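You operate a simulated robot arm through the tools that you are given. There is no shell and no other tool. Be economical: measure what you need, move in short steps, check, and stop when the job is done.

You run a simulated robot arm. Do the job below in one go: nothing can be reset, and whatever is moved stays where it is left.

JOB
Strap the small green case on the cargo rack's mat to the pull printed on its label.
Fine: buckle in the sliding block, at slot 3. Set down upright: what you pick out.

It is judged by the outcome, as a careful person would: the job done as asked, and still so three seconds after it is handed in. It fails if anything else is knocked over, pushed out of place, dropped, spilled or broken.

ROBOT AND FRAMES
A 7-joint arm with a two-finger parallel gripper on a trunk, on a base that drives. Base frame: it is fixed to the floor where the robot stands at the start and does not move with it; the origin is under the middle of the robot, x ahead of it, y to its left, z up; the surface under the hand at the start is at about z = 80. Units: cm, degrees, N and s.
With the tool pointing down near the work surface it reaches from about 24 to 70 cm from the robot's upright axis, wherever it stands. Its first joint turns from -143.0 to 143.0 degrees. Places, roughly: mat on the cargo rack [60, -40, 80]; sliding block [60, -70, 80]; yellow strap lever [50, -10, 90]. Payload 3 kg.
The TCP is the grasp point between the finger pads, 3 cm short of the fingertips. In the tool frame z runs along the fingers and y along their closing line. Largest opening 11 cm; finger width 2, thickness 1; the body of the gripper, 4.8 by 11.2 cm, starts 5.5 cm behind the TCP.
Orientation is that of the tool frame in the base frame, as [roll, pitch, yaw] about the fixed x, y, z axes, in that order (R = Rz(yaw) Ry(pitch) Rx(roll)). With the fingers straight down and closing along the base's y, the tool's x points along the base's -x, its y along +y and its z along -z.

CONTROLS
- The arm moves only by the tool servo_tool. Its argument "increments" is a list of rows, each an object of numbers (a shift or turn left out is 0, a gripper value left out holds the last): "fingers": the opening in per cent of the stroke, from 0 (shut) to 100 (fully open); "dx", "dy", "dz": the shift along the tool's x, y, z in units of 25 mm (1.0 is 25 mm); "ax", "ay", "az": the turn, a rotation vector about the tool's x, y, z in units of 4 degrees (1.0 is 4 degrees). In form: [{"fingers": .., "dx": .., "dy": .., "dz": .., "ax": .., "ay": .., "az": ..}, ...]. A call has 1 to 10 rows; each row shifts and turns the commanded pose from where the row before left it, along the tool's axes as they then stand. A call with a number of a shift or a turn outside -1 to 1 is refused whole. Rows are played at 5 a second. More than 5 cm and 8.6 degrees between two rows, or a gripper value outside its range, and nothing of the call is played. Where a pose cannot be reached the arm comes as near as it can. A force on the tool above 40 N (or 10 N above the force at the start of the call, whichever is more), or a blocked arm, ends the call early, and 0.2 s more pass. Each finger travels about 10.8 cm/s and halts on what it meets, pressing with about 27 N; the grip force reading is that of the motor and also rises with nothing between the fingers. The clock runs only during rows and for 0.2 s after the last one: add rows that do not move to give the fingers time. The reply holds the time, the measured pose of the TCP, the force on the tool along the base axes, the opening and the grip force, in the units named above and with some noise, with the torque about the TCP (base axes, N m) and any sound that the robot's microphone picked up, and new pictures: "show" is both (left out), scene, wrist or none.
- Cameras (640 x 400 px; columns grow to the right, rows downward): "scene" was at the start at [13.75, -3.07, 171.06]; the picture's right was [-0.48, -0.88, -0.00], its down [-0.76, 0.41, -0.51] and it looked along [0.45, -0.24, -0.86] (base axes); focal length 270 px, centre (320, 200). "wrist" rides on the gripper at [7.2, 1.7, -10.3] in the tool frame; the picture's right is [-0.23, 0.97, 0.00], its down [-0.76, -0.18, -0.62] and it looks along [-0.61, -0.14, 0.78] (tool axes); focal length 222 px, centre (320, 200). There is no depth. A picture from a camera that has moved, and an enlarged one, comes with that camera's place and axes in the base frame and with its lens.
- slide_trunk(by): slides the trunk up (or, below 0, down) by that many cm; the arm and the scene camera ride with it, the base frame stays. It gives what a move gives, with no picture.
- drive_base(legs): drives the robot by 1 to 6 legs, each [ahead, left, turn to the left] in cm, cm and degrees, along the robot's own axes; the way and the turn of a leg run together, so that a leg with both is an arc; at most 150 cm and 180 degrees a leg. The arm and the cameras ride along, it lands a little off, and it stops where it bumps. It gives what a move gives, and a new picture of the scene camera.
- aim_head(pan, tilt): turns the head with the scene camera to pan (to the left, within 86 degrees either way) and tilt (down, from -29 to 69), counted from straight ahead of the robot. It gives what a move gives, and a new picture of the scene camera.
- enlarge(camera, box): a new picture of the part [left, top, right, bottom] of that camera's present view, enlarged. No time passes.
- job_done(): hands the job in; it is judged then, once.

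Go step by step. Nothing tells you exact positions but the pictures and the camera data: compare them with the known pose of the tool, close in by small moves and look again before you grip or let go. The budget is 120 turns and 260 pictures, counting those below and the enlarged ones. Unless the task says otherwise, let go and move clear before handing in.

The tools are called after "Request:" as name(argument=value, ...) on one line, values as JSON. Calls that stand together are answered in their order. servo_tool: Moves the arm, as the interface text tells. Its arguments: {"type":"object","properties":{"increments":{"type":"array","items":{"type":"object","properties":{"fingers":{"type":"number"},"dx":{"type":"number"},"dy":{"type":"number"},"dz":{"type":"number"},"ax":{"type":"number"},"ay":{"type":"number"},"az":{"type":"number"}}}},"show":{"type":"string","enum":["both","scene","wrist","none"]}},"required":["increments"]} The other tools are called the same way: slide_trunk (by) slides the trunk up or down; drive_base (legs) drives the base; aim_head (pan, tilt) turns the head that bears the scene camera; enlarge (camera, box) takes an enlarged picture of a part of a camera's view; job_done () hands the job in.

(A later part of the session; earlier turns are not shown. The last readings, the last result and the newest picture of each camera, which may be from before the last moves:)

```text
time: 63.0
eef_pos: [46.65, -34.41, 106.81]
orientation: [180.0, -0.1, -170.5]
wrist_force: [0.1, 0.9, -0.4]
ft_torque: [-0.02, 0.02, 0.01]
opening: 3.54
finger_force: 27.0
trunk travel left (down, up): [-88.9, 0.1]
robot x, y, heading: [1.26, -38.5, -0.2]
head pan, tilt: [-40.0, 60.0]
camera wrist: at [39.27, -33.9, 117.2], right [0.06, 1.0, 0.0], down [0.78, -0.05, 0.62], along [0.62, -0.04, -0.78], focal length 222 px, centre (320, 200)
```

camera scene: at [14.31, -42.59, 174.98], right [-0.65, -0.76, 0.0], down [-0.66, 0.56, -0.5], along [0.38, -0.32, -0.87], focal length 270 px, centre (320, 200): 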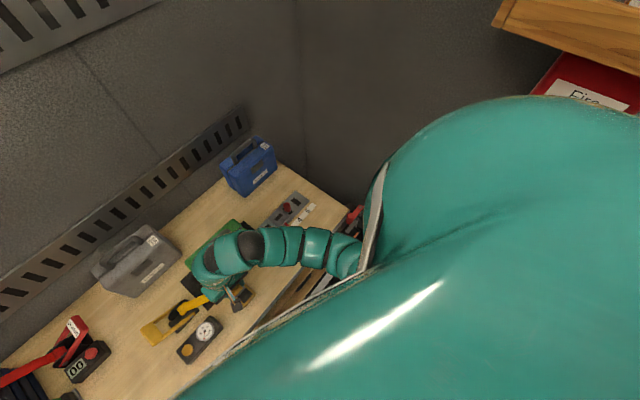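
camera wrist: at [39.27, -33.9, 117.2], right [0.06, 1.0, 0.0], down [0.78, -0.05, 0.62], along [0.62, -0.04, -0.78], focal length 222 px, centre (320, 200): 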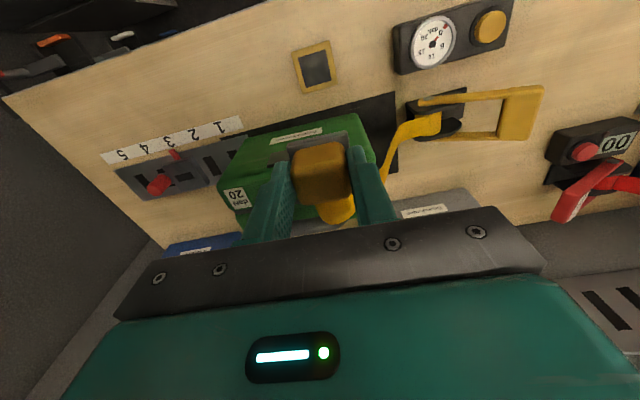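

Request:
servo_tool(increments=[{"dx": -1}, {"dx": -1}, {"dx": -1}, {"dx": -1}, {"dy": -1, "az": -1}, {"dy": -1, "az": -1}, {"dy": -1, "dx": 0.1, "az": -1}, {"dy": -1, "dx": 0.2, "az": -1}], show="both")

```text
time: 64.8
eef_pos: [58.37, -42.54, 106.69]
orientation: [179.9, 0.0, -154.4]
wrist_force: [0.3, -0.4, -0.1]
ft_torque: [-0.02, -0.01, 0.01]
opening: 3.51
finger_force: 27.1
trunk travel left (down, up): [-88.9, 0.1]
robot x, y, heading: [1.69, -38.61, -0.1]
head pan, tilt: [-40.0, 60.0]
camera scene: at [14.35, -42.67, 174.98], right [-0.65, -0.76, 0.0], down [-0.66, 0.56, -0.5], along [0.38, -0.32, -0.87], focal length 270 px, centre (320, 200)
camera wrist: at [51.14, -44.19, 117.08], right [-0.22, 0.98, 0.0], down [0.76, 0.17, 0.62], along [0.61, 0.14, -0.78], focal length 222 px, centre (320, 200)
```

scene: 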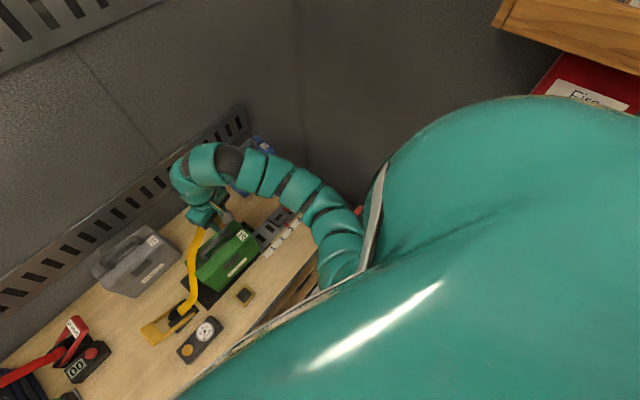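
wrist: 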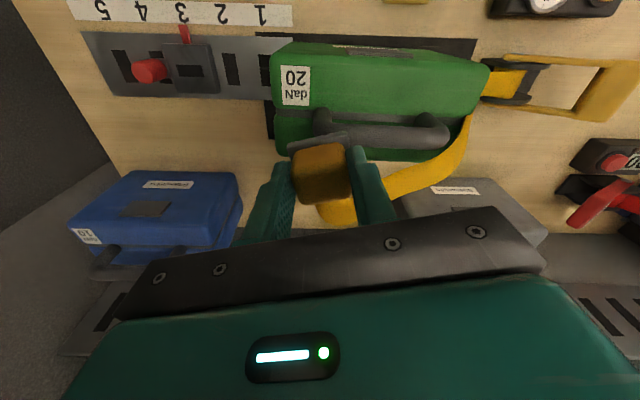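

Request:
servo_tool(increments=[{"az": -1}, {"az": -1}, {"az": -1}, {"az": -1}, {"az": -1}, {"az": -1}, {"az": -1}, {"az": -1}, {"az": -1}, {"az": -1}], show="none")

Request:
servo_tool(increments=[{"az": -1}, {"az": -1}, {"az": -1}, {"az": -1}, {"az": -1}, {"az": -1}, {"az": -1}, {"az": -1}, {"az": -0.5}], show="both")

```text
time: 67.0
eef_pos: [58.44, -42.58, 106.74]
orientation: [179.8, -0.1, -114.5]
wrist_force: [-0.2, -0.2, -0.3]
ft_torque: [0.01, 0.02, 0.01]
opening: 3.51
finger_force: 26.9
trunk travel left (down, up): [-88.9, 0.1]
robot x, y, heading: [1.56, -38.82, -0.0]
head pan, tilt: [-40.0, 60.0]
```

```text
time: 69.0
eef_pos: [58.53, -42.54, 106.74]
orientation: [179.9, 0.1, -80.3]
wrist_force: [0.0, -0.1, -0.7]
ft_torque: [-0.03, 0.01, 0.0]
opening: 3.5
finger_force: 27.1
trunk travel left (down, up): [-88.9, 0.1]
robot x, y, heading: [1.51, -38.49, 0.1]
head pan, tilt: [-40.0, 60.0]
camera scene: at [14.33, -42.62, 174.98], right [-0.65, -0.76, 0.0], down [-0.66, 0.56, -0.5], along [0.38, -0.32, -0.87], focal length 270 px, centre (320, 200)
camera wrist: at [58.07, -49.95, 117.09], right [-1.0, 0.06, 0.0], down [0.05, 0.78, 0.62], along [0.04, 0.62, -0.78], focal length 222 px, centre (320, 200)
```

scene: 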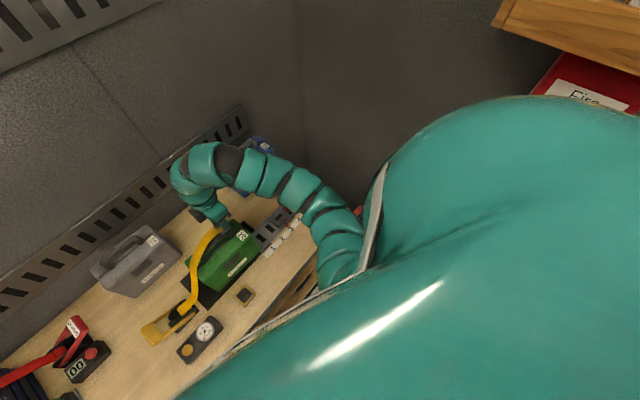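
wrist: 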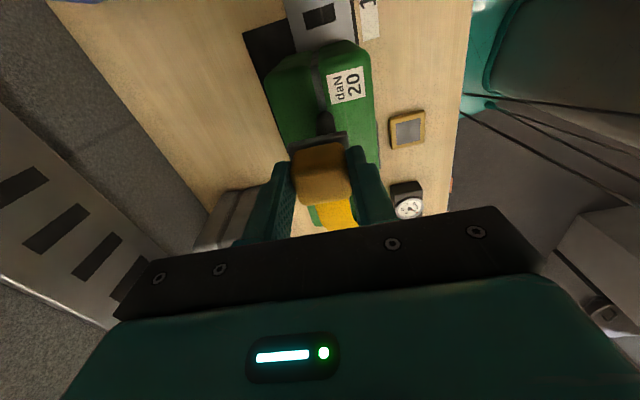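

Strap now runs over the case top. Moving on to above the block.

Request:
servo_tool(increments=[{"dx": 0.9, "dy": 0.08}, {"dx": 0.9, "dy": 0.08}, {"dx": 0.9, "dy": 0.08}, {"dx": 0.9, "dy": 0.08}, {"dx": 0.9, "dy": 0.08}, {"dx": 0.9, "dy": 0.08}, {"dx": 0.9, "dy": 0.08}, {"dx": 0.9, "dy": 0.06}], show="both")

Request:
enlarge(camera="scene", box=[130, 180, 330, 350])

```text
time: 70.8
eef_pos: [59.91, -60.64, 106.51]
orientation: [-179.9, 0.1, -80.4]
wrist_force: [0.1, -0.2, -0.9]
ft_torque: [-0.02, -0.01, -0.01]
opening: 3.51
finger_force: 27.0
trunk travel left (down, up): [-88.9, 0.1]
robot x, y, heading: [1.36, -38.19, -0.3]
head pan, tilt: [-40.0, 60.0]
camera scene: at [14.34, -42.69, 174.98], right [-0.65, -0.76, 0.0], down [-0.66, 0.56, -0.5], along [0.38, -0.32, -0.87], focal length 270 px, centre (320, 200)
camera wrist: at [59.6, -68.12, 116.9], right [-1.0, 0.06, 0.0], down [0.05, 0.78, 0.62], along [0.04, 0.62, -0.78], focal length 222 px, centre (320, 200)
```

scene: 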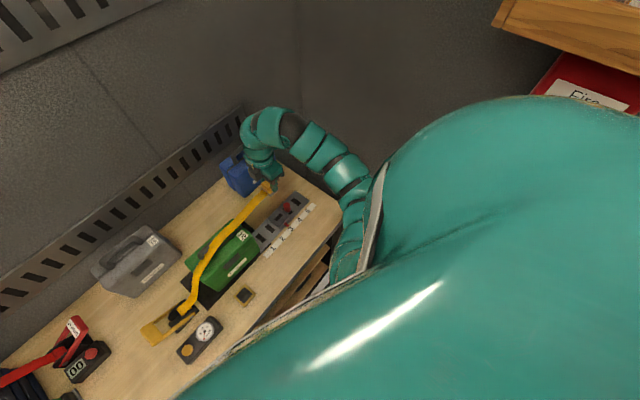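
wrist: 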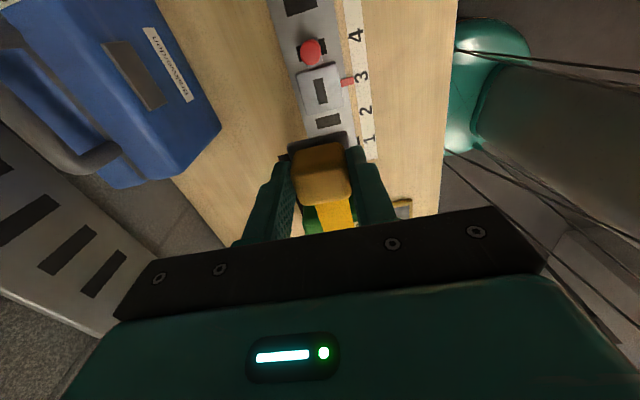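

```text
2.35 times, centred on (230, 265) of scene
camera zoom: at [14.34, -42.69, 174.98], right [-0.65, -0.76, 0.0], down [-0.66, 0.56, -0.5], along [0.38, -0.32, -0.87], focal length 636 px, centre (532, 47)
```

zoom: 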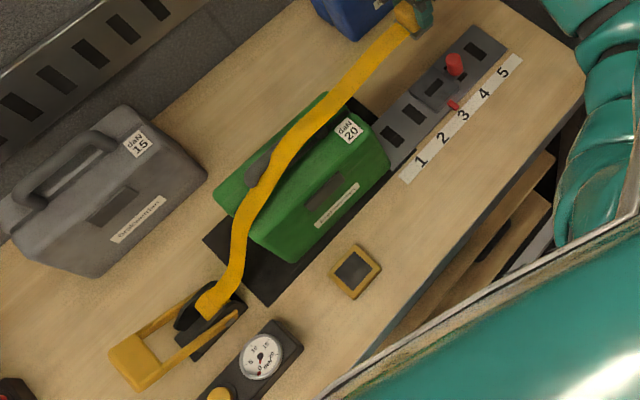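

Request:
servo_tool(increments=[{"dz": 1}, {"dz": 1}, {"dz": 1}, {"dz": 1}, {"dz": 0.6}], show="wrist")

Request:
enlarge(camera="wrist", box=[220, 30, 420, 180])

```text
time: 72.0
eef_pos: [59.79, -60.5, 95.18]
orientation: [179.9, 0.1, -80.4]
wrist_force: [-0.3, -0.1, -0.4]
ft_torque: [-0.01, 0.02, 0.02]
opening: 3.52
finger_force: 27.0
trunk travel left (down, up): [-88.9, 0.1]
robot x, y, heading: [1.42, -38.23, -0.2]
head pan, tilt: [-40.0, 60.0]
camera wrist: at [59.49, -67.96, 105.58], right [-1.0, 0.06, 0.0], down [0.05, 0.78, 0.62], along [0.04, 0.62, -0.78], focal length 222 px, centre (320, 200)
```

wrist: 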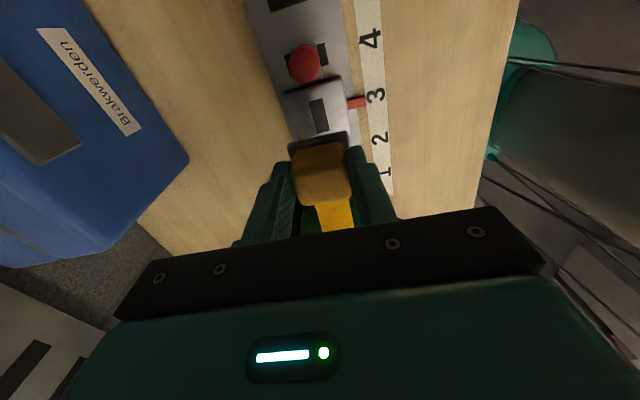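

```text
2.67 times, centred on (320, 105) of wrist
camera zoom: at [59.49, -67.96, 105.58], right [-1.0, 0.06, 0.0], down [0.05, 0.78, 0.62], along [0.04, 0.62, -0.78], focal length 592 px, centre (320, 453)
```

zoom: 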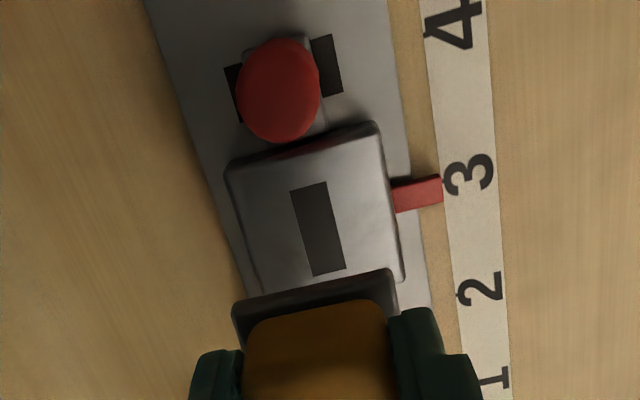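

Request:
servo_tool(increments=[{"dx": 0.11, "dy": -0.09, "az": -0.3}, {"dz": 0.8}, {"dz": 0.6}], show="wrist")

Request:
enlarge(camera="wrist", box=[220, 60, 420, 210])

```text
time: 72.8
eef_pos: [60.13, -60.92, 91.61]
orientation: [-179.9, 0.2, -79.3]
wrist_force: [0.1, 0.0, 0.1]
ft_torque: [-0.01, -0.01, -0.02]
opening: 3.5
finger_force: 26.8
trunk travel left (down, up): [-88.9, 0.1]
robot x, y, heading: [1.39, -38.32, -0.2]
head pan, tilt: [-40.0, 60.0]
camera wrist: at [59.88, -68.26, 101.94], right [-1.0, 0.04, 0.0], down [0.03, 0.78, 0.62], along [0.03, 0.62, -0.78], focal length 222 px, centre (320, 200)
```

wrist: 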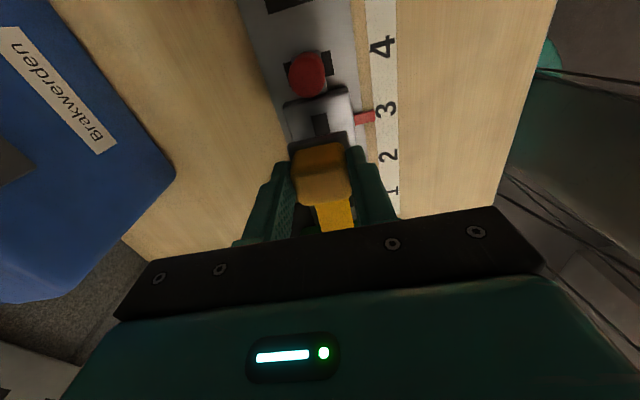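

```text
2.67 times, centred on (320, 135) of wrist
camera zoom: at [59.88, -68.26, 101.94], right [-1.0, 0.04, 0.0], down [0.03, 0.78, 0.62], along [0.03, 0.62, -0.78], focal length 592 px, centre (320, 373)
```

zoom: 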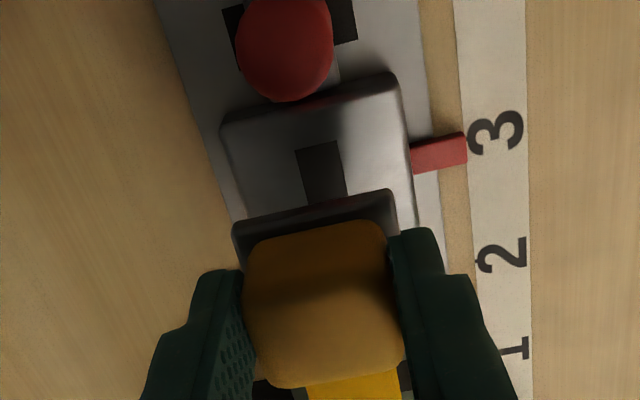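

Aligned to within a few mm. Lowering with force watch.

Request:
servo_tool(increments=[{"dz": 0.4}, {"dz": 0.3}, {"dz": 0.2}], show="wrist")

Request:
enlarge(camera="wrist", box=[220, 60, 420, 210])

```text
time: 73.5
eef_pos: [60.06, -60.67, 89.32]
orientation: [179.9, 0.2, -79.3]
wrist_force: [0.4, -0.1, -1.4]
ft_torque: [-0.01, 0.02, 0.01]
opening: 3.52
finger_force: 27.3
trunk travel left (down, up): [-88.9, 0.1]
robot x, y, heading: [1.35, -38.75, -0.3]
head pan, tilt: [-40.0, 60.0]
camera wrist: at [59.86, -68.14, 99.73], right [-1.0, 0.04, 0.0], down [0.03, 0.78, 0.62], along [0.02, 0.62, -0.78], focal length 222 px, centre (320, 200)
```

wrist: 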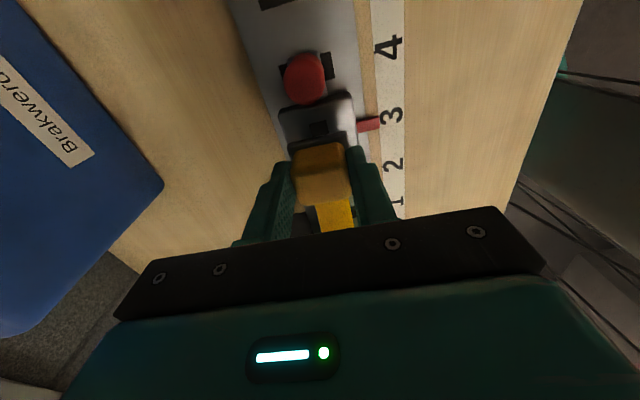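

```text
2.67 times, centred on (320, 135) of wrist
camera zoom: at [59.86, -68.14, 99.73], right [-1.0, 0.04, 0.0], down [0.03, 0.78, 0.62], along [0.02, 0.62, -0.78], focal length 592 px, centre (320, 373)
```

zoom: 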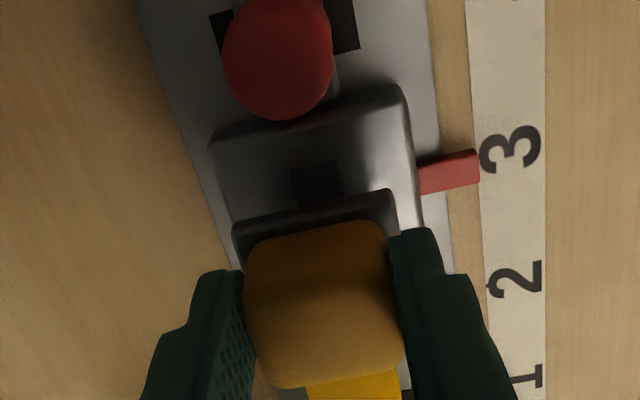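

Request:
servo_tool(increments=[{"dz": 0.2}, {"dz": 0.2}, {"dz": 0.2}], show="wrist")

```text
time: 74.3
eef_pos: [60.24, -60.74, 88.12]
orientation: [-180.0, 0.0, -79.3]
wrist_force: [0.8, 0.0, -1.1]
ft_torque: [-0.01, 0.01, -0.01]
opening: 3.52
finger_force: 27.3
trunk travel left (down, up): [-88.9, 0.1]
robot x, y, heading: [1.22, -38.46, -0.3]
head pan, tilt: [-40.0, 60.0]
camera wrist: at [59.89, -68.2, 98.3], right [-1.0, 0.04, 0.0], down [0.03, 0.78, 0.62], along [0.03, 0.62, -0.78], focal length 222 px, centre (320, 200)
```

wrist: 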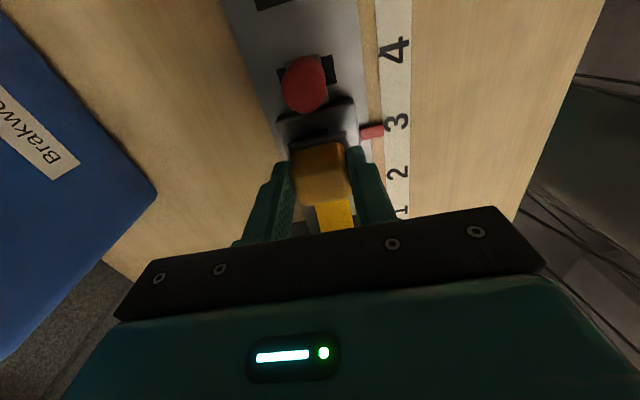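

Request:
servo_tool(increments=[{"dz": 0.2}, {"dz": 0.2}, {}], show="wrist")

Request:
enlarge(camera="wrist", box=[220, 60, 420, 210])

```text
time: 75.2
eef_pos: [60.29, -60.75, 86.91]
orientation: [179.9, 0.0, -79.2]
wrist_force: [1.1, -0.2, -0.4]
ft_torque: [0.01, 0.0, 0.01]
opening: 3.52
finger_force: 26.8
trunk travel left (down, up): [-88.9, 0.1]
robot x, y, heading: [1.79, -38.69, 0.1]
head pan, tilt: [-40.0, 60.0]
camera wrist: at [59.98, -68.23, 97.28], right [-1.0, 0.04, 0.0], down [0.03, 0.78, 0.62], along [0.03, 0.62, -0.78], focal length 222 px, centre (320, 200)
```

wrist: 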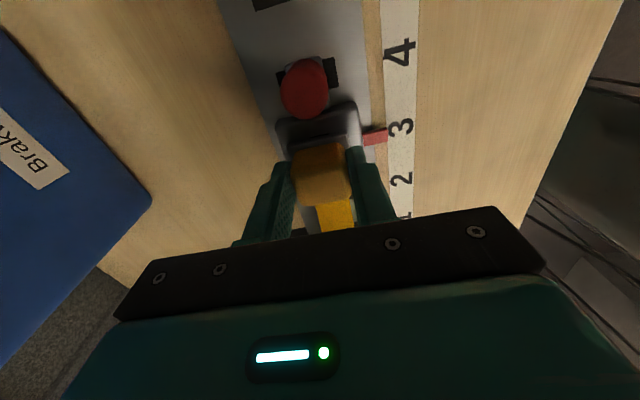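

```text
2.67 times, centred on (320, 135) of wrist
camera zoom: at [59.98, -68.23, 97.28], right [-1.0, 0.04, 0.0], down [0.03, 0.78, 0.62], along [0.03, 0.62, -0.78], focal length 592 px, centre (320, 373)
```

zoom: 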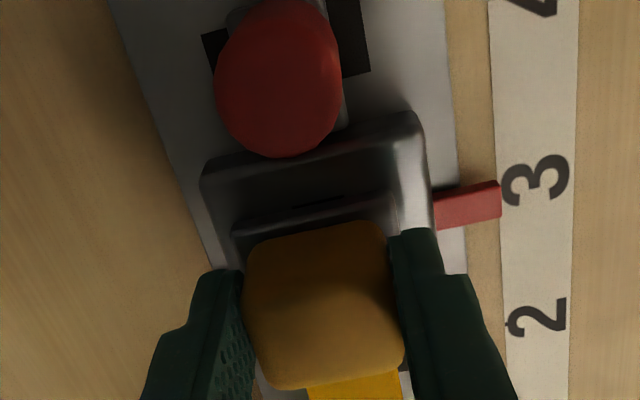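

Request:
servo_tool(increments=[{"dz": 0.12}, {"dz": 0.12}, {}], show="none")

Request:
enlarge(camera="wrist", box=[220, 60, 420, 210])

```text
time: 76.0
eef_pos: [60.24, -60.84, 86.66]
orientation: [-179.6, 0.0, -79.2]
wrist_force: [5.3, 0.2, 32.0]
ft_torque: [0.07, -0.28, -0.05]
opening: 3.54
finger_force: 27.1
trunk travel left (down, up): [-88.9, 0.1]
robot x, y, heading: [1.15, -38.49, -0.1]
head pan, tilt: [-40.0, 60.0]
```

```text
2.67 times, centred on (320, 135) of wrist
camera zoom: at [59.88, -68.18, 97.06], right [-1.0, 0.04, -0.01], down [0.03, 0.78, 0.62], along [0.03, 0.62, -0.78], focal length 592 px, centre (320, 373)
```

zoom: 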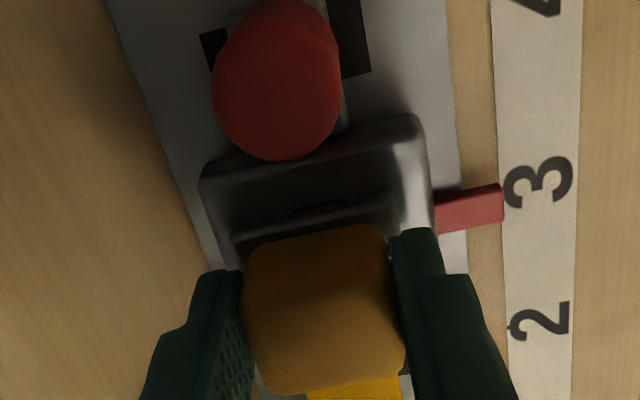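

Contact without a snap. Nudging a couple of millimetres toward my slot-centre estimate and pressing again.

Request:
servo_tool(increments=[{"dz": -0.15}, {"dx": 0.08, "dy": 0.07}, {"dz": 0.1}, {"dz": 0.08}, {}], show="none")

Request:
enlarge(camera="wrist", box=[220, 60, 420, 210])

```text
time: 77.1
eef_pos: [60.01, -61.0, 86.72]
orientation: [-179.7, 0.0, -79.3]
wrist_force: [-3.7, 0.0, 25.3]
ft_torque: [0.01, 0.03, 0.06]
opening: 3.52
finger_force: 26.9
trunk travel left (down, up): [-88.9, 0.1]
robot x, y, heading: [1.7, -38.4, -0.1]
head pan, tilt: [-40.0, 60.0]
stopped in row 5: the force on the tool passed its limit at 45 N (the readings are from after the stop); the commanded pose is now the measured one
```

```text
2.67 times, centred on (320, 135) of wrist
camera zoom: at [59.69, -68.43, 97.03], right [-1.0, 0.04, -0.01], down [0.03, 0.78, 0.62], along [0.03, 0.62, -0.78], focal length 592 px, centre (320, 373)
```

zoom: 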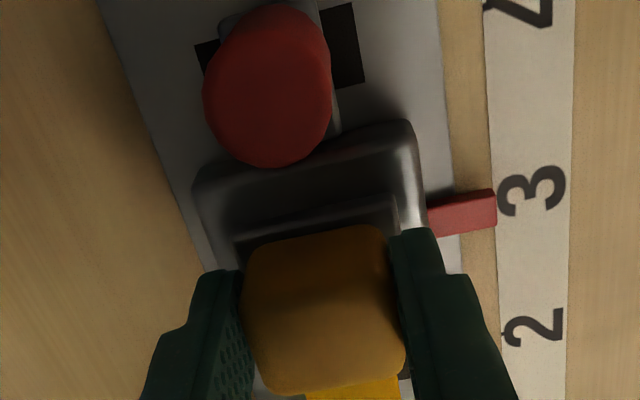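

Request:
aim_head(pan=-55, tilt=55)

Request:
enlarge(camera="scene", box=[190, 180, 290, 260])

```text
time: 77.9
eef_pos: [60.01, -60.91, 86.79]
orientation: [-179.7, 0.0, -79.2]
wrist_force: [2.0, 1.4, 35.7]
ft_torque: [0.14, -0.26, 0.0]
opening: 3.51
finger_force: 26.9
trunk travel left (down, up): [-88.9, 0.1]
robot x, y, heading: [1.16, -38.12, -0.2]
head pan, tilt: [-55.0, 55.0]
camera scene: at [12.96, -44.08, 175.64], right [-0.82, -0.57, 0.0], down [-0.47, 0.67, -0.57], along [0.33, -0.47, -0.82], focal length 270 px, centre (320, 200)
```

scene: 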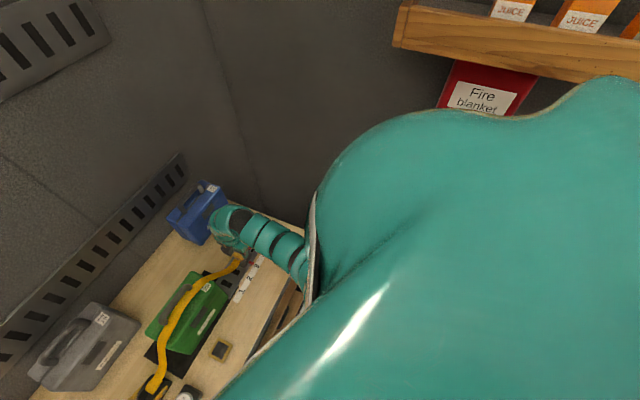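

```text
5.00 times, centred on (240, 220) of scene
camera zoom: at [12.96, -44.08, 175.64], right [-0.82, -0.57, 0.0], down [-0.47, 0.67, -0.57], along [0.33, -0.47, -0.82], focal length 1351 px, centre (720, 100)
```

zoom: 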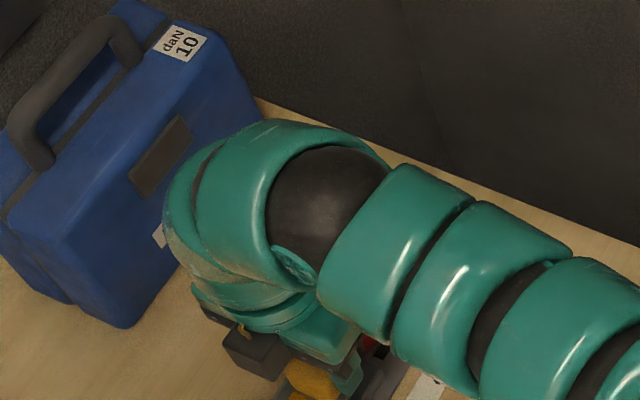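

The plate rests on the block top (the slots look shallow) and my estimate puts it within ~2 mm of centre. Easing the pressure and opening slightly to see whether it latches.

Request:
servo_tool(increments=[{"dz": -0.06}, {}, {"fingers": 36}, {"fingers": 40}, {}], show="wrist")

Request:
enlarge(camera="wrist", box=[220, 60, 420, 210])

```text
time: 79.1
eef_pos: [60.05, -61.07, 86.46]
orientation: [-180.0, 0.1, -79.3]
wrist_force: [0.8, 0.1, -0.1]
ft_torque: [-0.02, 0.02, -0.05]
opening: 4.4
finger_force: 0.0
trunk travel left (down, up): [-88.9, 0.1]
robot x, y, heading: [1.56, -38.64, -0.3]
head pan, tilt: [-55.0, 55.0]
camera wrist: at [59.78, -68.52, 96.85], right [-1.0, 0.04, 0.0], down [0.03, 0.78, 0.62], along [0.03, 0.62, -0.78], focal length 222 px, centre (320, 200)
```

wrist: 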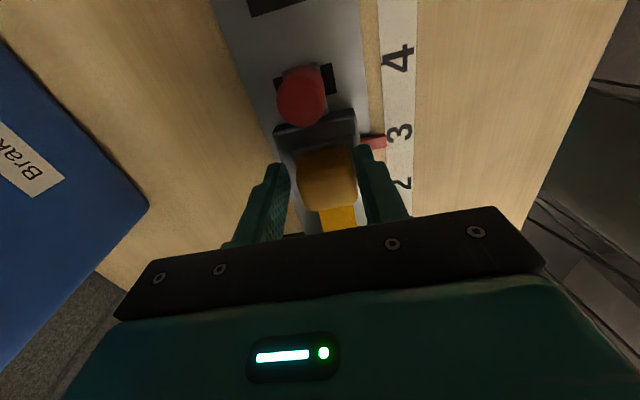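

```text
2.67 times, centred on (320, 135) of wrist
camera zoom: at [59.78, -68.52, 96.85], right [-1.0, 0.04, 0.0], down [0.03, 0.78, 0.62], along [0.03, 0.62, -0.78], focal length 592 px, centre (320, 373)
```

zoom: 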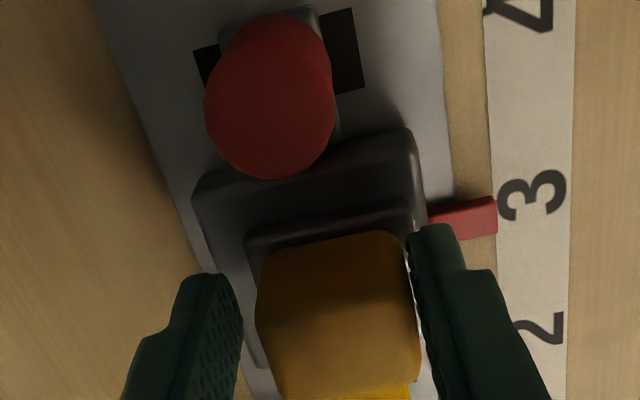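

Request:
servo_tool(increments=[{"fingers": 50}, {"dz": -0.6}, {"dz": -1}, {"dz": -1}, {"dz": -1}], show="wrist")

Request:
enlarge(camera="wrist", box=[240, 40, 400, 180])

```text
time: 80.3
eef_pos: [60.01, -61.05, 95.67]
orientation: [-179.9, 0.0, -79.2]
wrist_force: [-0.6, -0.3, 0.2]
ft_torque: [0.0, 0.0, -0.05]
opening: 5.49
finger_force: 0.0
trunk travel left (down, up): [-88.9, 0.1]
robot x, y, heading: [1.39, -38.28, 0.1]
head pan, tilt: [-55.0, 55.0]
camera wrist: at [59.68, -68.42, 105.97], right [-1.0, 0.04, 0.0], down [0.03, 0.78, 0.62], along [0.03, 0.62, -0.78], focal length 222 px, centre (320, 200)
```

wrist: 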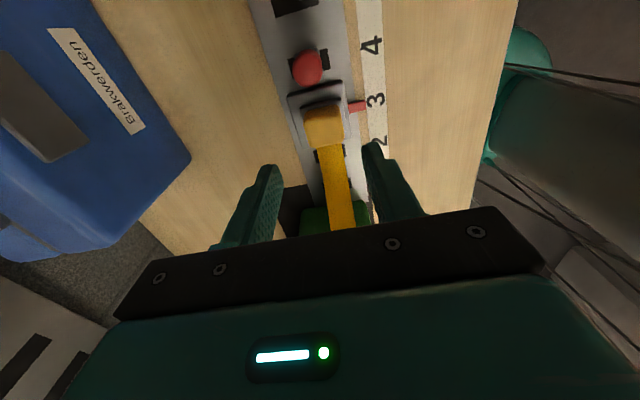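

```text
2.86 times, centred on (320, 110) of wrist
camera zoom: at [59.68, -68.42, 105.97], right [-1.0, 0.04, 0.0], down [0.03, 0.78, 0.62], along [0.03, 0.62, -0.78], focal length 635 px, centre (320, 457)
```

zoom: 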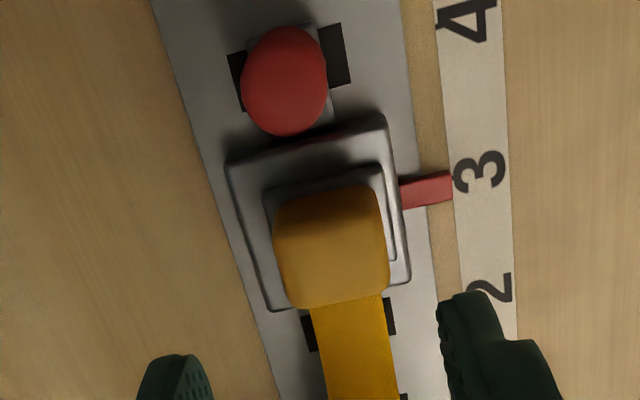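

The buckle sits on the block but off-centre (≈5 mm toward the robot) and possibly a few degrees off. Zooming to measure the misalignment.

Request:
enlarge(camera="wrist", box=[275, 65, 375, 145])

```text
5.00 times, centred on (325, 105) of wrist
camera zoom: at [59.68, -68.42, 105.97], right [-1.0, 0.04, 0.0], down [0.03, 0.78, 0.62], along [0.03, 0.62, -0.78], focal length 1111 px, centre (295, 675)
```

zoom: 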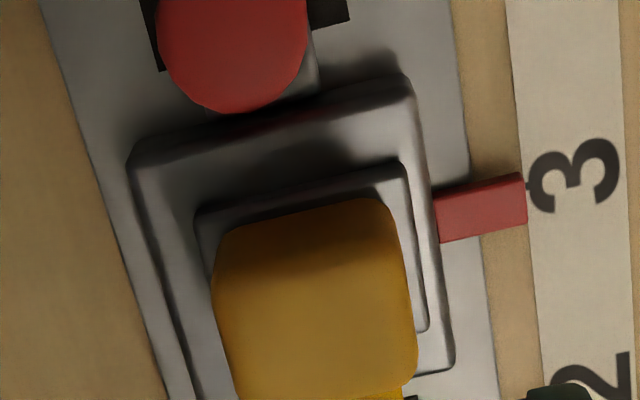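

Request:
servo_tool(increments=[{"dy": 0.12, "az": -0.4}, {"dz": 1}, {"dz": 1}, {"dz": 1}, {"dz": 0.5}], show="wrist")

Request:
enlarge(camera="wrist", box=[220, 60, 420, 210])

```text
time: 81.5
eef_pos: [59.75, -61.17, 86.83]
orientation: [-179.9, 0.1, -77.7]
wrist_force: [0.1, -0.7, -0.3]
ft_torque: [-0.03, -0.02, 0.02]
opening: 5.49
finger_force: 0.1
trunk travel left (down, up): [-88.9, 0.1]
robot x, y, heading: [1.63, -38.55, -0.4]
head pan, tilt: [-55.0, 55.0]
camera wrist: at [59.68, -68.61, 97.21], right [-1.0, 0.01, 0.0], down [0.01, 0.78, 0.62], along [0.01, 0.62, -0.78], focal length 222 px, centre (320, 200)
```

wrist: 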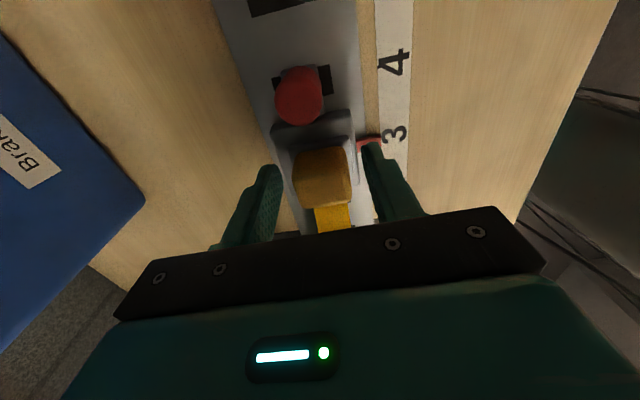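

```text
2.67 times, centred on (320, 135) of wrist
camera zoom: at [59.68, -68.61, 97.21], right [-1.0, 0.01, 0.0], down [0.01, 0.78, 0.62], along [0.01, 0.62, -0.78], focal length 592 px, centre (320, 373)
```

zoom: 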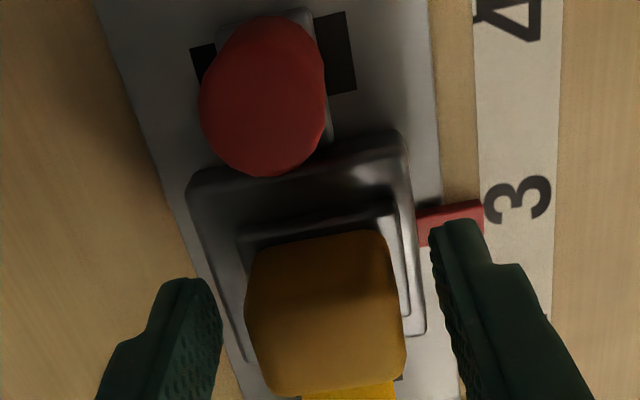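

Request:
servo_tool(increments=[{"fingers": 0}, {"fingers": 0}, {"dz": -0.12}, {"dy": -0.12, "dx": 0.04}, {}], show="none")

Request:
enlarge(camera="wrist", box=[260, 90, 380, 180])

```text
time: 82.7
eef_pos: [60.14, -61.09, 87.17]
orientation: [-179.8, 0.0, -77.5]
wrist_force: [0.0, -0.9, -0.2]
ft_torque: [-0.02, 0.02, 0.0]
opening: 3.5
finger_force: 27.2
trunk travel left (down, up): [-88.9, 0.1]
robot x, y, heading: [1.68, -38.81, -0.3]
head pan, tilt: [-55.0, 55.0]
```

```text
4.44 times, centred on (320, 135) of wrist
camera zoom: at [60.01, -68.57, 97.55], right [-1.0, 0.01, 0.0], down [0.01, 0.78, 0.62], along [0.01, 0.62, -0.78], focal length 987 px, centre (320, 489)
```

zoom: 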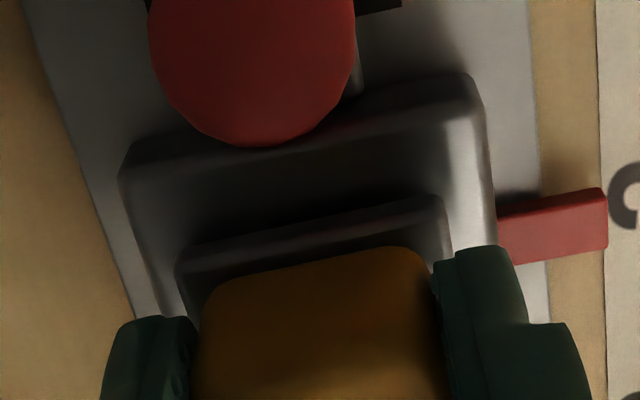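

Request:
servo_tool(increments=[{"dy": 0.04}, {"dz": 0.1}, {"dz": 0.1}, {"dz": 0.04}, {}], show="none")

```text
time: 83.9
eef_pos: [59.95, -61.11, 86.74]
orientation: [-179.7, -0.1, -77.6]
wrist_force: [1.8, -1.1, 28.4]
ft_torque: [0.03, 0.13, -0.01]
opening: 3.52
finger_force: 26.7
trunk travel left (down, up): [-88.9, 0.1]
robot x, y, heading: [1.35, -38.31, -0.1]
head pan, tilt: [-55.0, 55.0]
```

Still only surface contact. I'll lift the buckle and tilt the hand so the scene camera can see what is underneath it.

Request:
servo_tool(increments=[{"dz": -1}, {"dz": -1}, {"dz": -1}, {"dz": -1}, {"dz": -1}, {"dz": -1}, {"dz": -0.5}], show="none")

Request:
servo_tool(increments=[{"ay": 1}, {"ay": 1}, {"ay": 1}, {"ay": 1}, {"ay": 1}, {"ay": 1}, {"ay": 1}, {"ay": 1}, {"ay": 1}, {"ay": 1}], show="scene")

```text
time: 85.5
eef_pos: [59.8, -61.26, 102.63]
orientation: [-180.0, 0.1, -77.6]
wrist_force: [0.0, 0.3, -0.6]
ft_torque: [0.0, 0.01, -0.01]
opening: 3.53
finger_force: 26.6
trunk travel left (down, up): [-88.9, 0.1]
robot x, y, heading: [1.39, -38.49, 0.0]
head pan, tilt: [-55.0, 55.0]
```

```text
time: 87.7
eef_pos: [60.9, -61.07, 100.27]
orientation: [-179.9, -40.0, -77.7]
wrist_force: [-0.1, -0.1, -1.0]
ft_torque: [0.03, 0.0, 0.01]
opening: 3.52
finger_force: 27.2
out of reach, approached as far as the arm can: row 6, 7, 8, 9, 10
trunk travel left (down, up): [-88.9, 0.1]
robot x, y, heading: [1.42, -38.42, -0.3]
head pan, tilt: [-55.0, 55.0]
camera scene: at [13.35, -44.22, 175.59], right [-0.82, -0.57, 0.0], down [-0.47, 0.67, -0.57], along [0.33, -0.47, -0.82], focal length 270 px, centre (320, 200)
```

scene: 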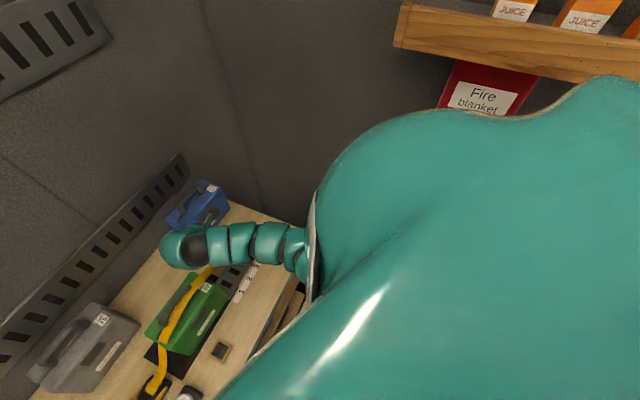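

Request:
servo_tool(increments=[{"ay": -1}, {"ay": -1}, {"ay": -1}, {"ay": -1}, {"ay": -1}, {"ay": -1}, {"ay": -1}, {"ay": -1}, {"ay": -1}, {"ay": -1}], show="none")

Request:
servo_tool(increments=[{"ay": -1}, {"ay": -1}, {"ay": -1}, {"ay": -1}, {"ay": -1}, {"ay": -1}, {"ay": -1}, {"ay": -1}, {"ay": -1}, {"ay": -1}], show="none")

Request:
enlarge(camera="scene", box=[140, 190, 260, 290])

```text
time: 89.9
eef_pos: [61.1, -60.99, 100.29]
orientation: [180.0, 0.2, -77.6]
wrist_force: [0.0, -0.5, -0.5]
ft_torque: [0.0, 0.02, -0.01]
opening: 3.47
finger_force: 27.3
trunk travel left (down, up): [-88.9, 0.1]
robot x, y, heading: [1.32, -38.19, -0.4]
head pan, tilt: [-55.0, 55.0]
```

```text
time: 92.1
eef_pos: [61.01, -60.93, 100.44]
orientation: [-179.8, 40.0, -77.4]
wrist_force: [0.0, -1.0, -0.9]
ft_torque: [-0.03, 0.0, 0.01]
opening: 3.5
finger_force: 27.4
trunk travel left (down, up): [-88.9, 0.1]
robot x, y, heading: [1.15, -38.15, -0.0]
head pan, tilt: [-55.0, 55.0]
```

```text
4.00 times, centred on (200, 240) of scene
camera zoom: at [13.36, -44.27, 175.58], right [-0.82, -0.57, 0.0], down [-0.47, 0.67, -0.57], along [0.33, -0.47, -0.82], focal length 1081 px, centre (800, 40)
```

zoom: 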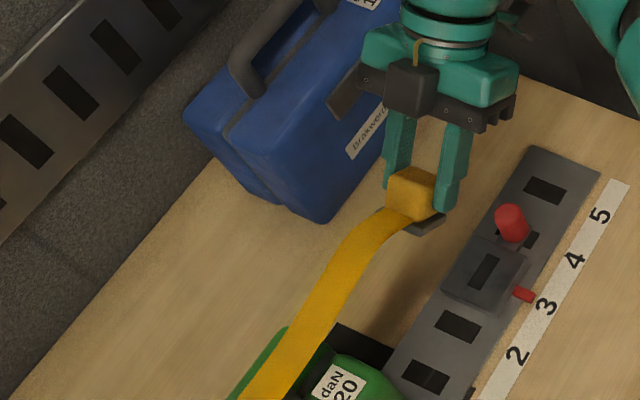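

Request:
enlarge(camera="scene", box=[205, 220, 265, 260])

Request:
servo_tool(increments=[{"ay": -1}, {"ay": -1}, {"ay": -1}, {"ay": -1}, {"ay": -1}, {"ay": -1}, {"ay": -1}, {"ay": -1}], show="none")

Request:
enlarge(camera="scene", box=[205, 220, 265, 260])

```text
10.00 times, centred on (235, 240) of scene
camera zoom: at [13.36, -44.27, 175.58], right [-0.82, -0.57, 0.0], down [-0.47, 0.67, -0.57], along [0.33, -0.47, -0.82], focal length 2702 px, centre (1170, -200)
```

zoom: 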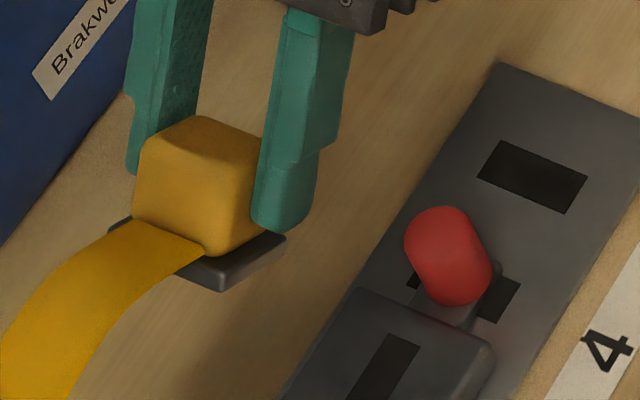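

```text
time: 93.9
eef_pos: [61.59, -59.56, 102.7]
orientation: [-179.8, 72.0, -77.4]
wrist_force: [0.5, -0.9, -0.9]
ft_torque: [-0.02, 0.0, 0.03]
opening: 3.51
finger_force: 26.8
out of reach, approached as far as the arm can: row 8
trunk travel left (down, up): [-88.9, 0.1]
robot x, y, heading: [1.02, -38.63, -0.2]
head pan, tilt: [-55.0, 55.0]
```

```text
10.00 times, centred on (235, 240) of scene
camera zoom: at [13.36, -44.17, 175.59], right [-0.82, -0.57, 0.0], down [-0.47, 0.67, -0.57], along [0.33, -0.47, -0.82], focal length 2702 px, centre (1170, -200)
```

zoom: 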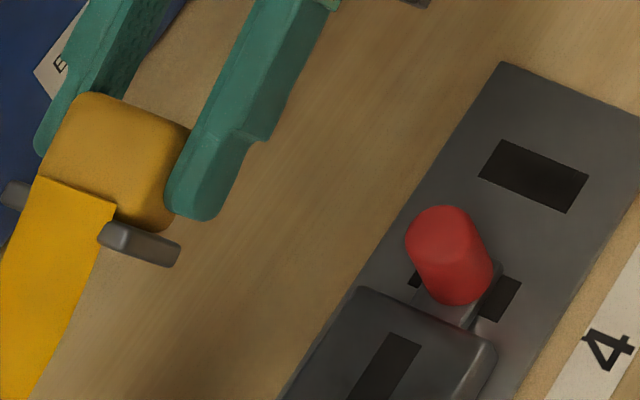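

Request:
enlarge(camera="scene", box=[232, 238, 282, 278])

Request:
enlarge(camera="scene", box=[190, 215, 240, 255])

Request:
enlarge(camera="wrist", box=[220, 60, 420, 210])

```text
10.00 times, centred on (257, 258) of scene
camera zoom: at [13.36, -44.17, 175.59], right [-0.82, -0.57, 0.0], down [-0.47, 0.67, -0.57], along [0.33, -0.47, -0.82], focal length 2702 px, centre (950, -380)
```

zoom: 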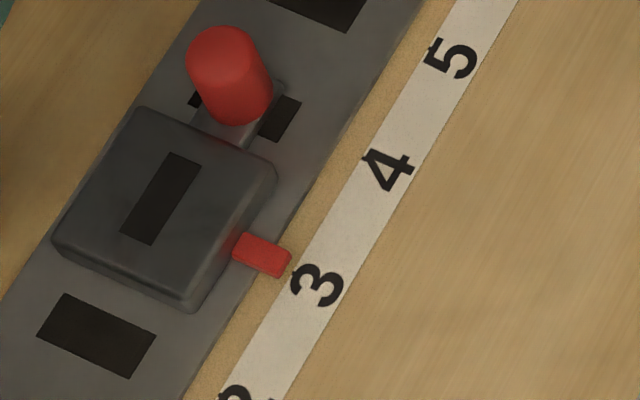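

```text
10.00 times, centred on (215, 235) of scene
camera zoom: at [13.36, -44.17, 175.59], right [-0.82, -0.57, 0.0], down [-0.47, 0.67, -0.57], along [0.33, -0.47, -0.82], focal length 2702 px, centre (1370, -150)
```

zoom: 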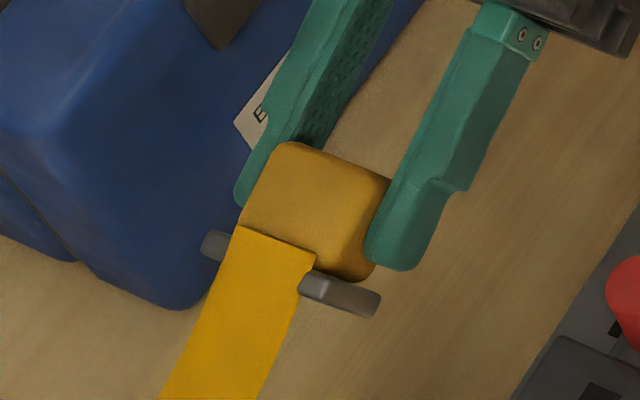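

```text
2.67 times, centred on (320, 135) of wrist
camera zoom: at [62.56, -71.75, 99.1], right [-0.97, -0.14, 0.21], down [0.25, -0.31, 0.92], along [-0.06, 0.94, 0.34], focal length 592 px, centre (320, 373)
```

zoom: 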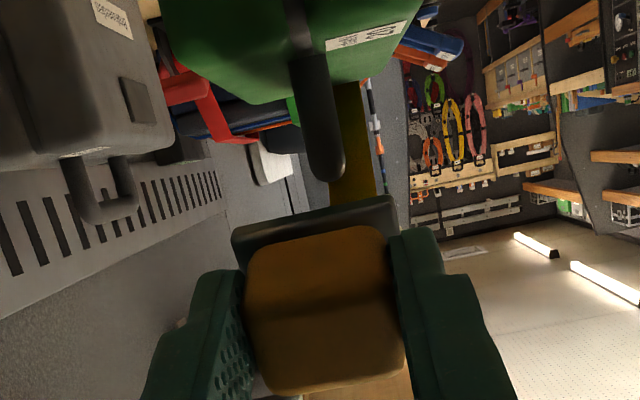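

No prong is visible across the buckle, so any tongue must run along the strap direction, hidden by the strap; my turn is right and it's a fine alignment matter. Levelling the hand again for a careful search.

Request:
servo_tool(increments=[{"ay": 1}, {"ay": 1}, {"ay": 1}, {"ay": 1}, {"ay": 1}, {"ay": 1}, {"ay": 1}, {"ay": 1}, {"ay": 1}], show="none")

Request:
servo_tool(increments=[{"ay": 1}, {"ay": 1}, {"ay": 1}, {"ay": 1}, {"ay": 1}, {"ay": 1}, {"ay": 1}, {"ay": 1}, {"ay": 1}], show="both")

Request:
enlarge(camera="scene", box=[205, 220, 265, 260])

```text
time: 95.9
eef_pos: [61.65, -59.58, 102.83]
orientation: [-179.7, 35.9, -77.5]
wrist_force: [-0.1, 0.6, -0.9]
ft_torque: [-0.05, -0.07, -0.02]
opening: 3.49
finger_force: 26.9
trunk travel left (down, up): [-88.9, 0.1]
robot x, y, heading: [1.37, -38.4, -0.4]
head pan, tilt: [-55.0, 55.0]
```

```text
time: 97.9
eef_pos: [64.66, -60.3, 99.17]
orientation: [179.9, 0.0, -77.7]
wrist_force: [0.7, 0.0, -0.1]
ft_torque: [0.0, 0.01, 0.01]
opening: 3.53
finger_force: 26.3
out of reach, approached as far as the arm can: row 3, 4, 5, 6, 7, 8, 9
trunk travel left (down, up): [-88.9, 0.1]
robot x, y, heading: [1.37, -38.39, -0.0]
head pan, tilt: [-55.0, 55.0]
camera scene: at [13.38, -44.25, 175.58], right [-0.82, -0.57, 0.0], down [-0.47, 0.67, -0.57], along [0.33, -0.47, -0.82], focal length 270 px, centre (320, 200)
camera wrist: at [64.49, -67.73, 109.44], right [-1.0, 0.01, 0.0], down [0.01, 0.78, 0.62], along [0.01, 0.62, -0.78], focal length 222 px, centre (320, 200)
```

scene: 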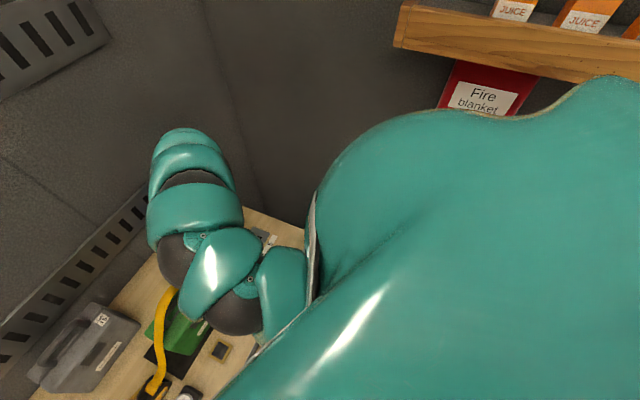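
wrist: 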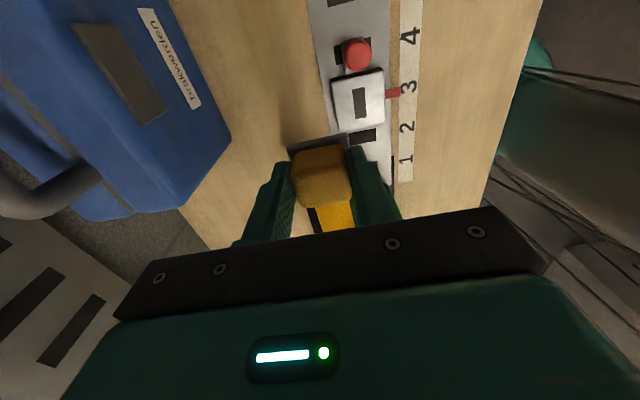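

```text
10.00 times, centred on (235, 240) of scene
camera zoom: at [13.38, -44.25, 175.58], right [-0.82, -0.57, 0.0], down [-0.47, 0.67, -0.57], along [0.33, -0.47, -0.82], focal length 2702 px, centre (1170, -200)
```

zoom: 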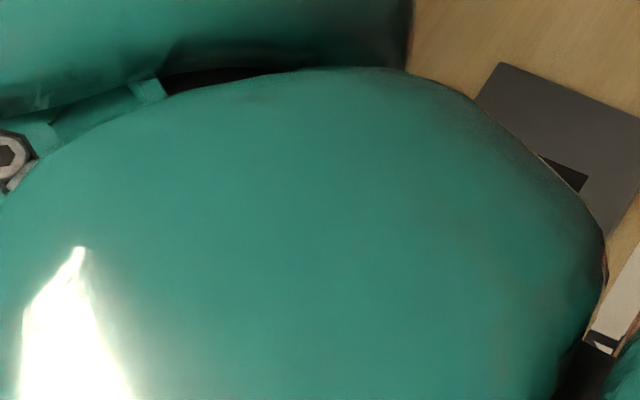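

Request:
servo_tool(increments=[{"dy": 0.66, "dx": -0.07}, {"dy": 0.66, "dx": -0.07, "az": 0.15}, {"dy": 0.66, "dx": -0.07, "az": 0.15}, {"dz": 0.8}, {"dz": 0.8}, {"dz": 0.8}], show="both")

Request:
enlarge(camera="wrist", box=[220, 40, 420, 190])

```text
time: 99.3
eef_pos: [63.84, -61.15, 92.34]
orientation: [-179.9, 0.0, -78.7]
wrist_force: [-0.5, -1.5, -1.0]
ft_torque: [0.01, -0.01, 0.02]
opening: 3.51
finger_force: 26.5
out of reach, approached as far as the arm can: row 1, 2, 3
trunk travel left (down, up): [-88.9, 0.1]
robot x, y, heading: [1.15, -38.5, -0.3]
head pan, tilt: [-55.0, 55.0]
camera scene: at [13.42, -44.27, 175.58], right [-0.82, -0.57, 0.0], down [-0.47, 0.67, -0.57], along [0.33, -0.47, -0.82], focal length 270 px, centre (320, 200)
camera wrist: at [63.64, -68.58, 102.68], right [-1.0, 0.03, 0.0], down [0.03, 0.78, 0.62], along [0.02, 0.62, -0.78], focal length 222 px, centre (320, 200)
```

scene: 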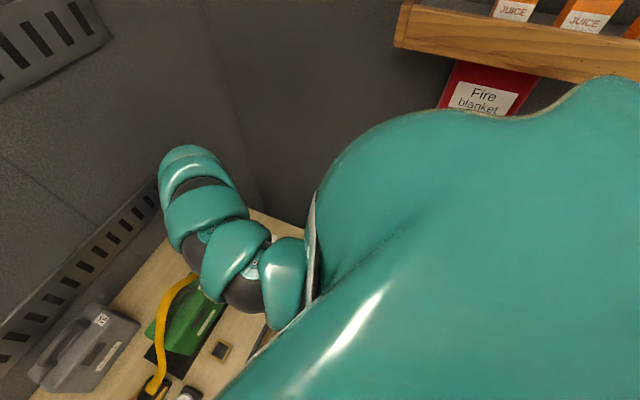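
wrist: 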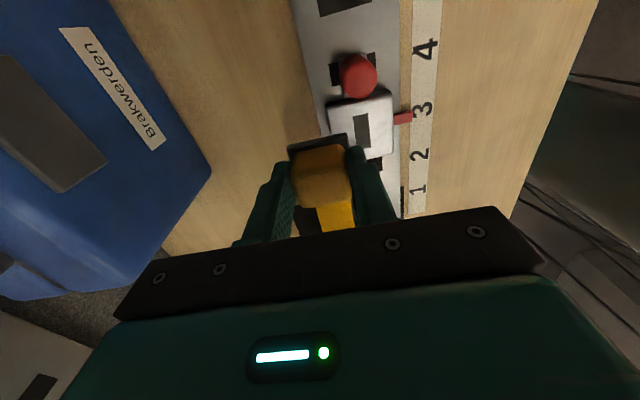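

```text
2.67 times, centred on (320, 115) of wrist
camera zoom: at [63.64, -68.58, 102.68], right [-1.0, 0.03, 0.0], down [0.03, 0.78, 0.62], along [0.02, 0.62, -0.78], focal length 592 px, centre (320, 427)
```

zoom: 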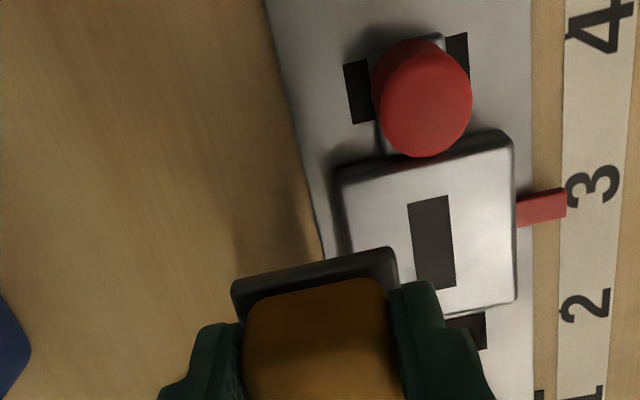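

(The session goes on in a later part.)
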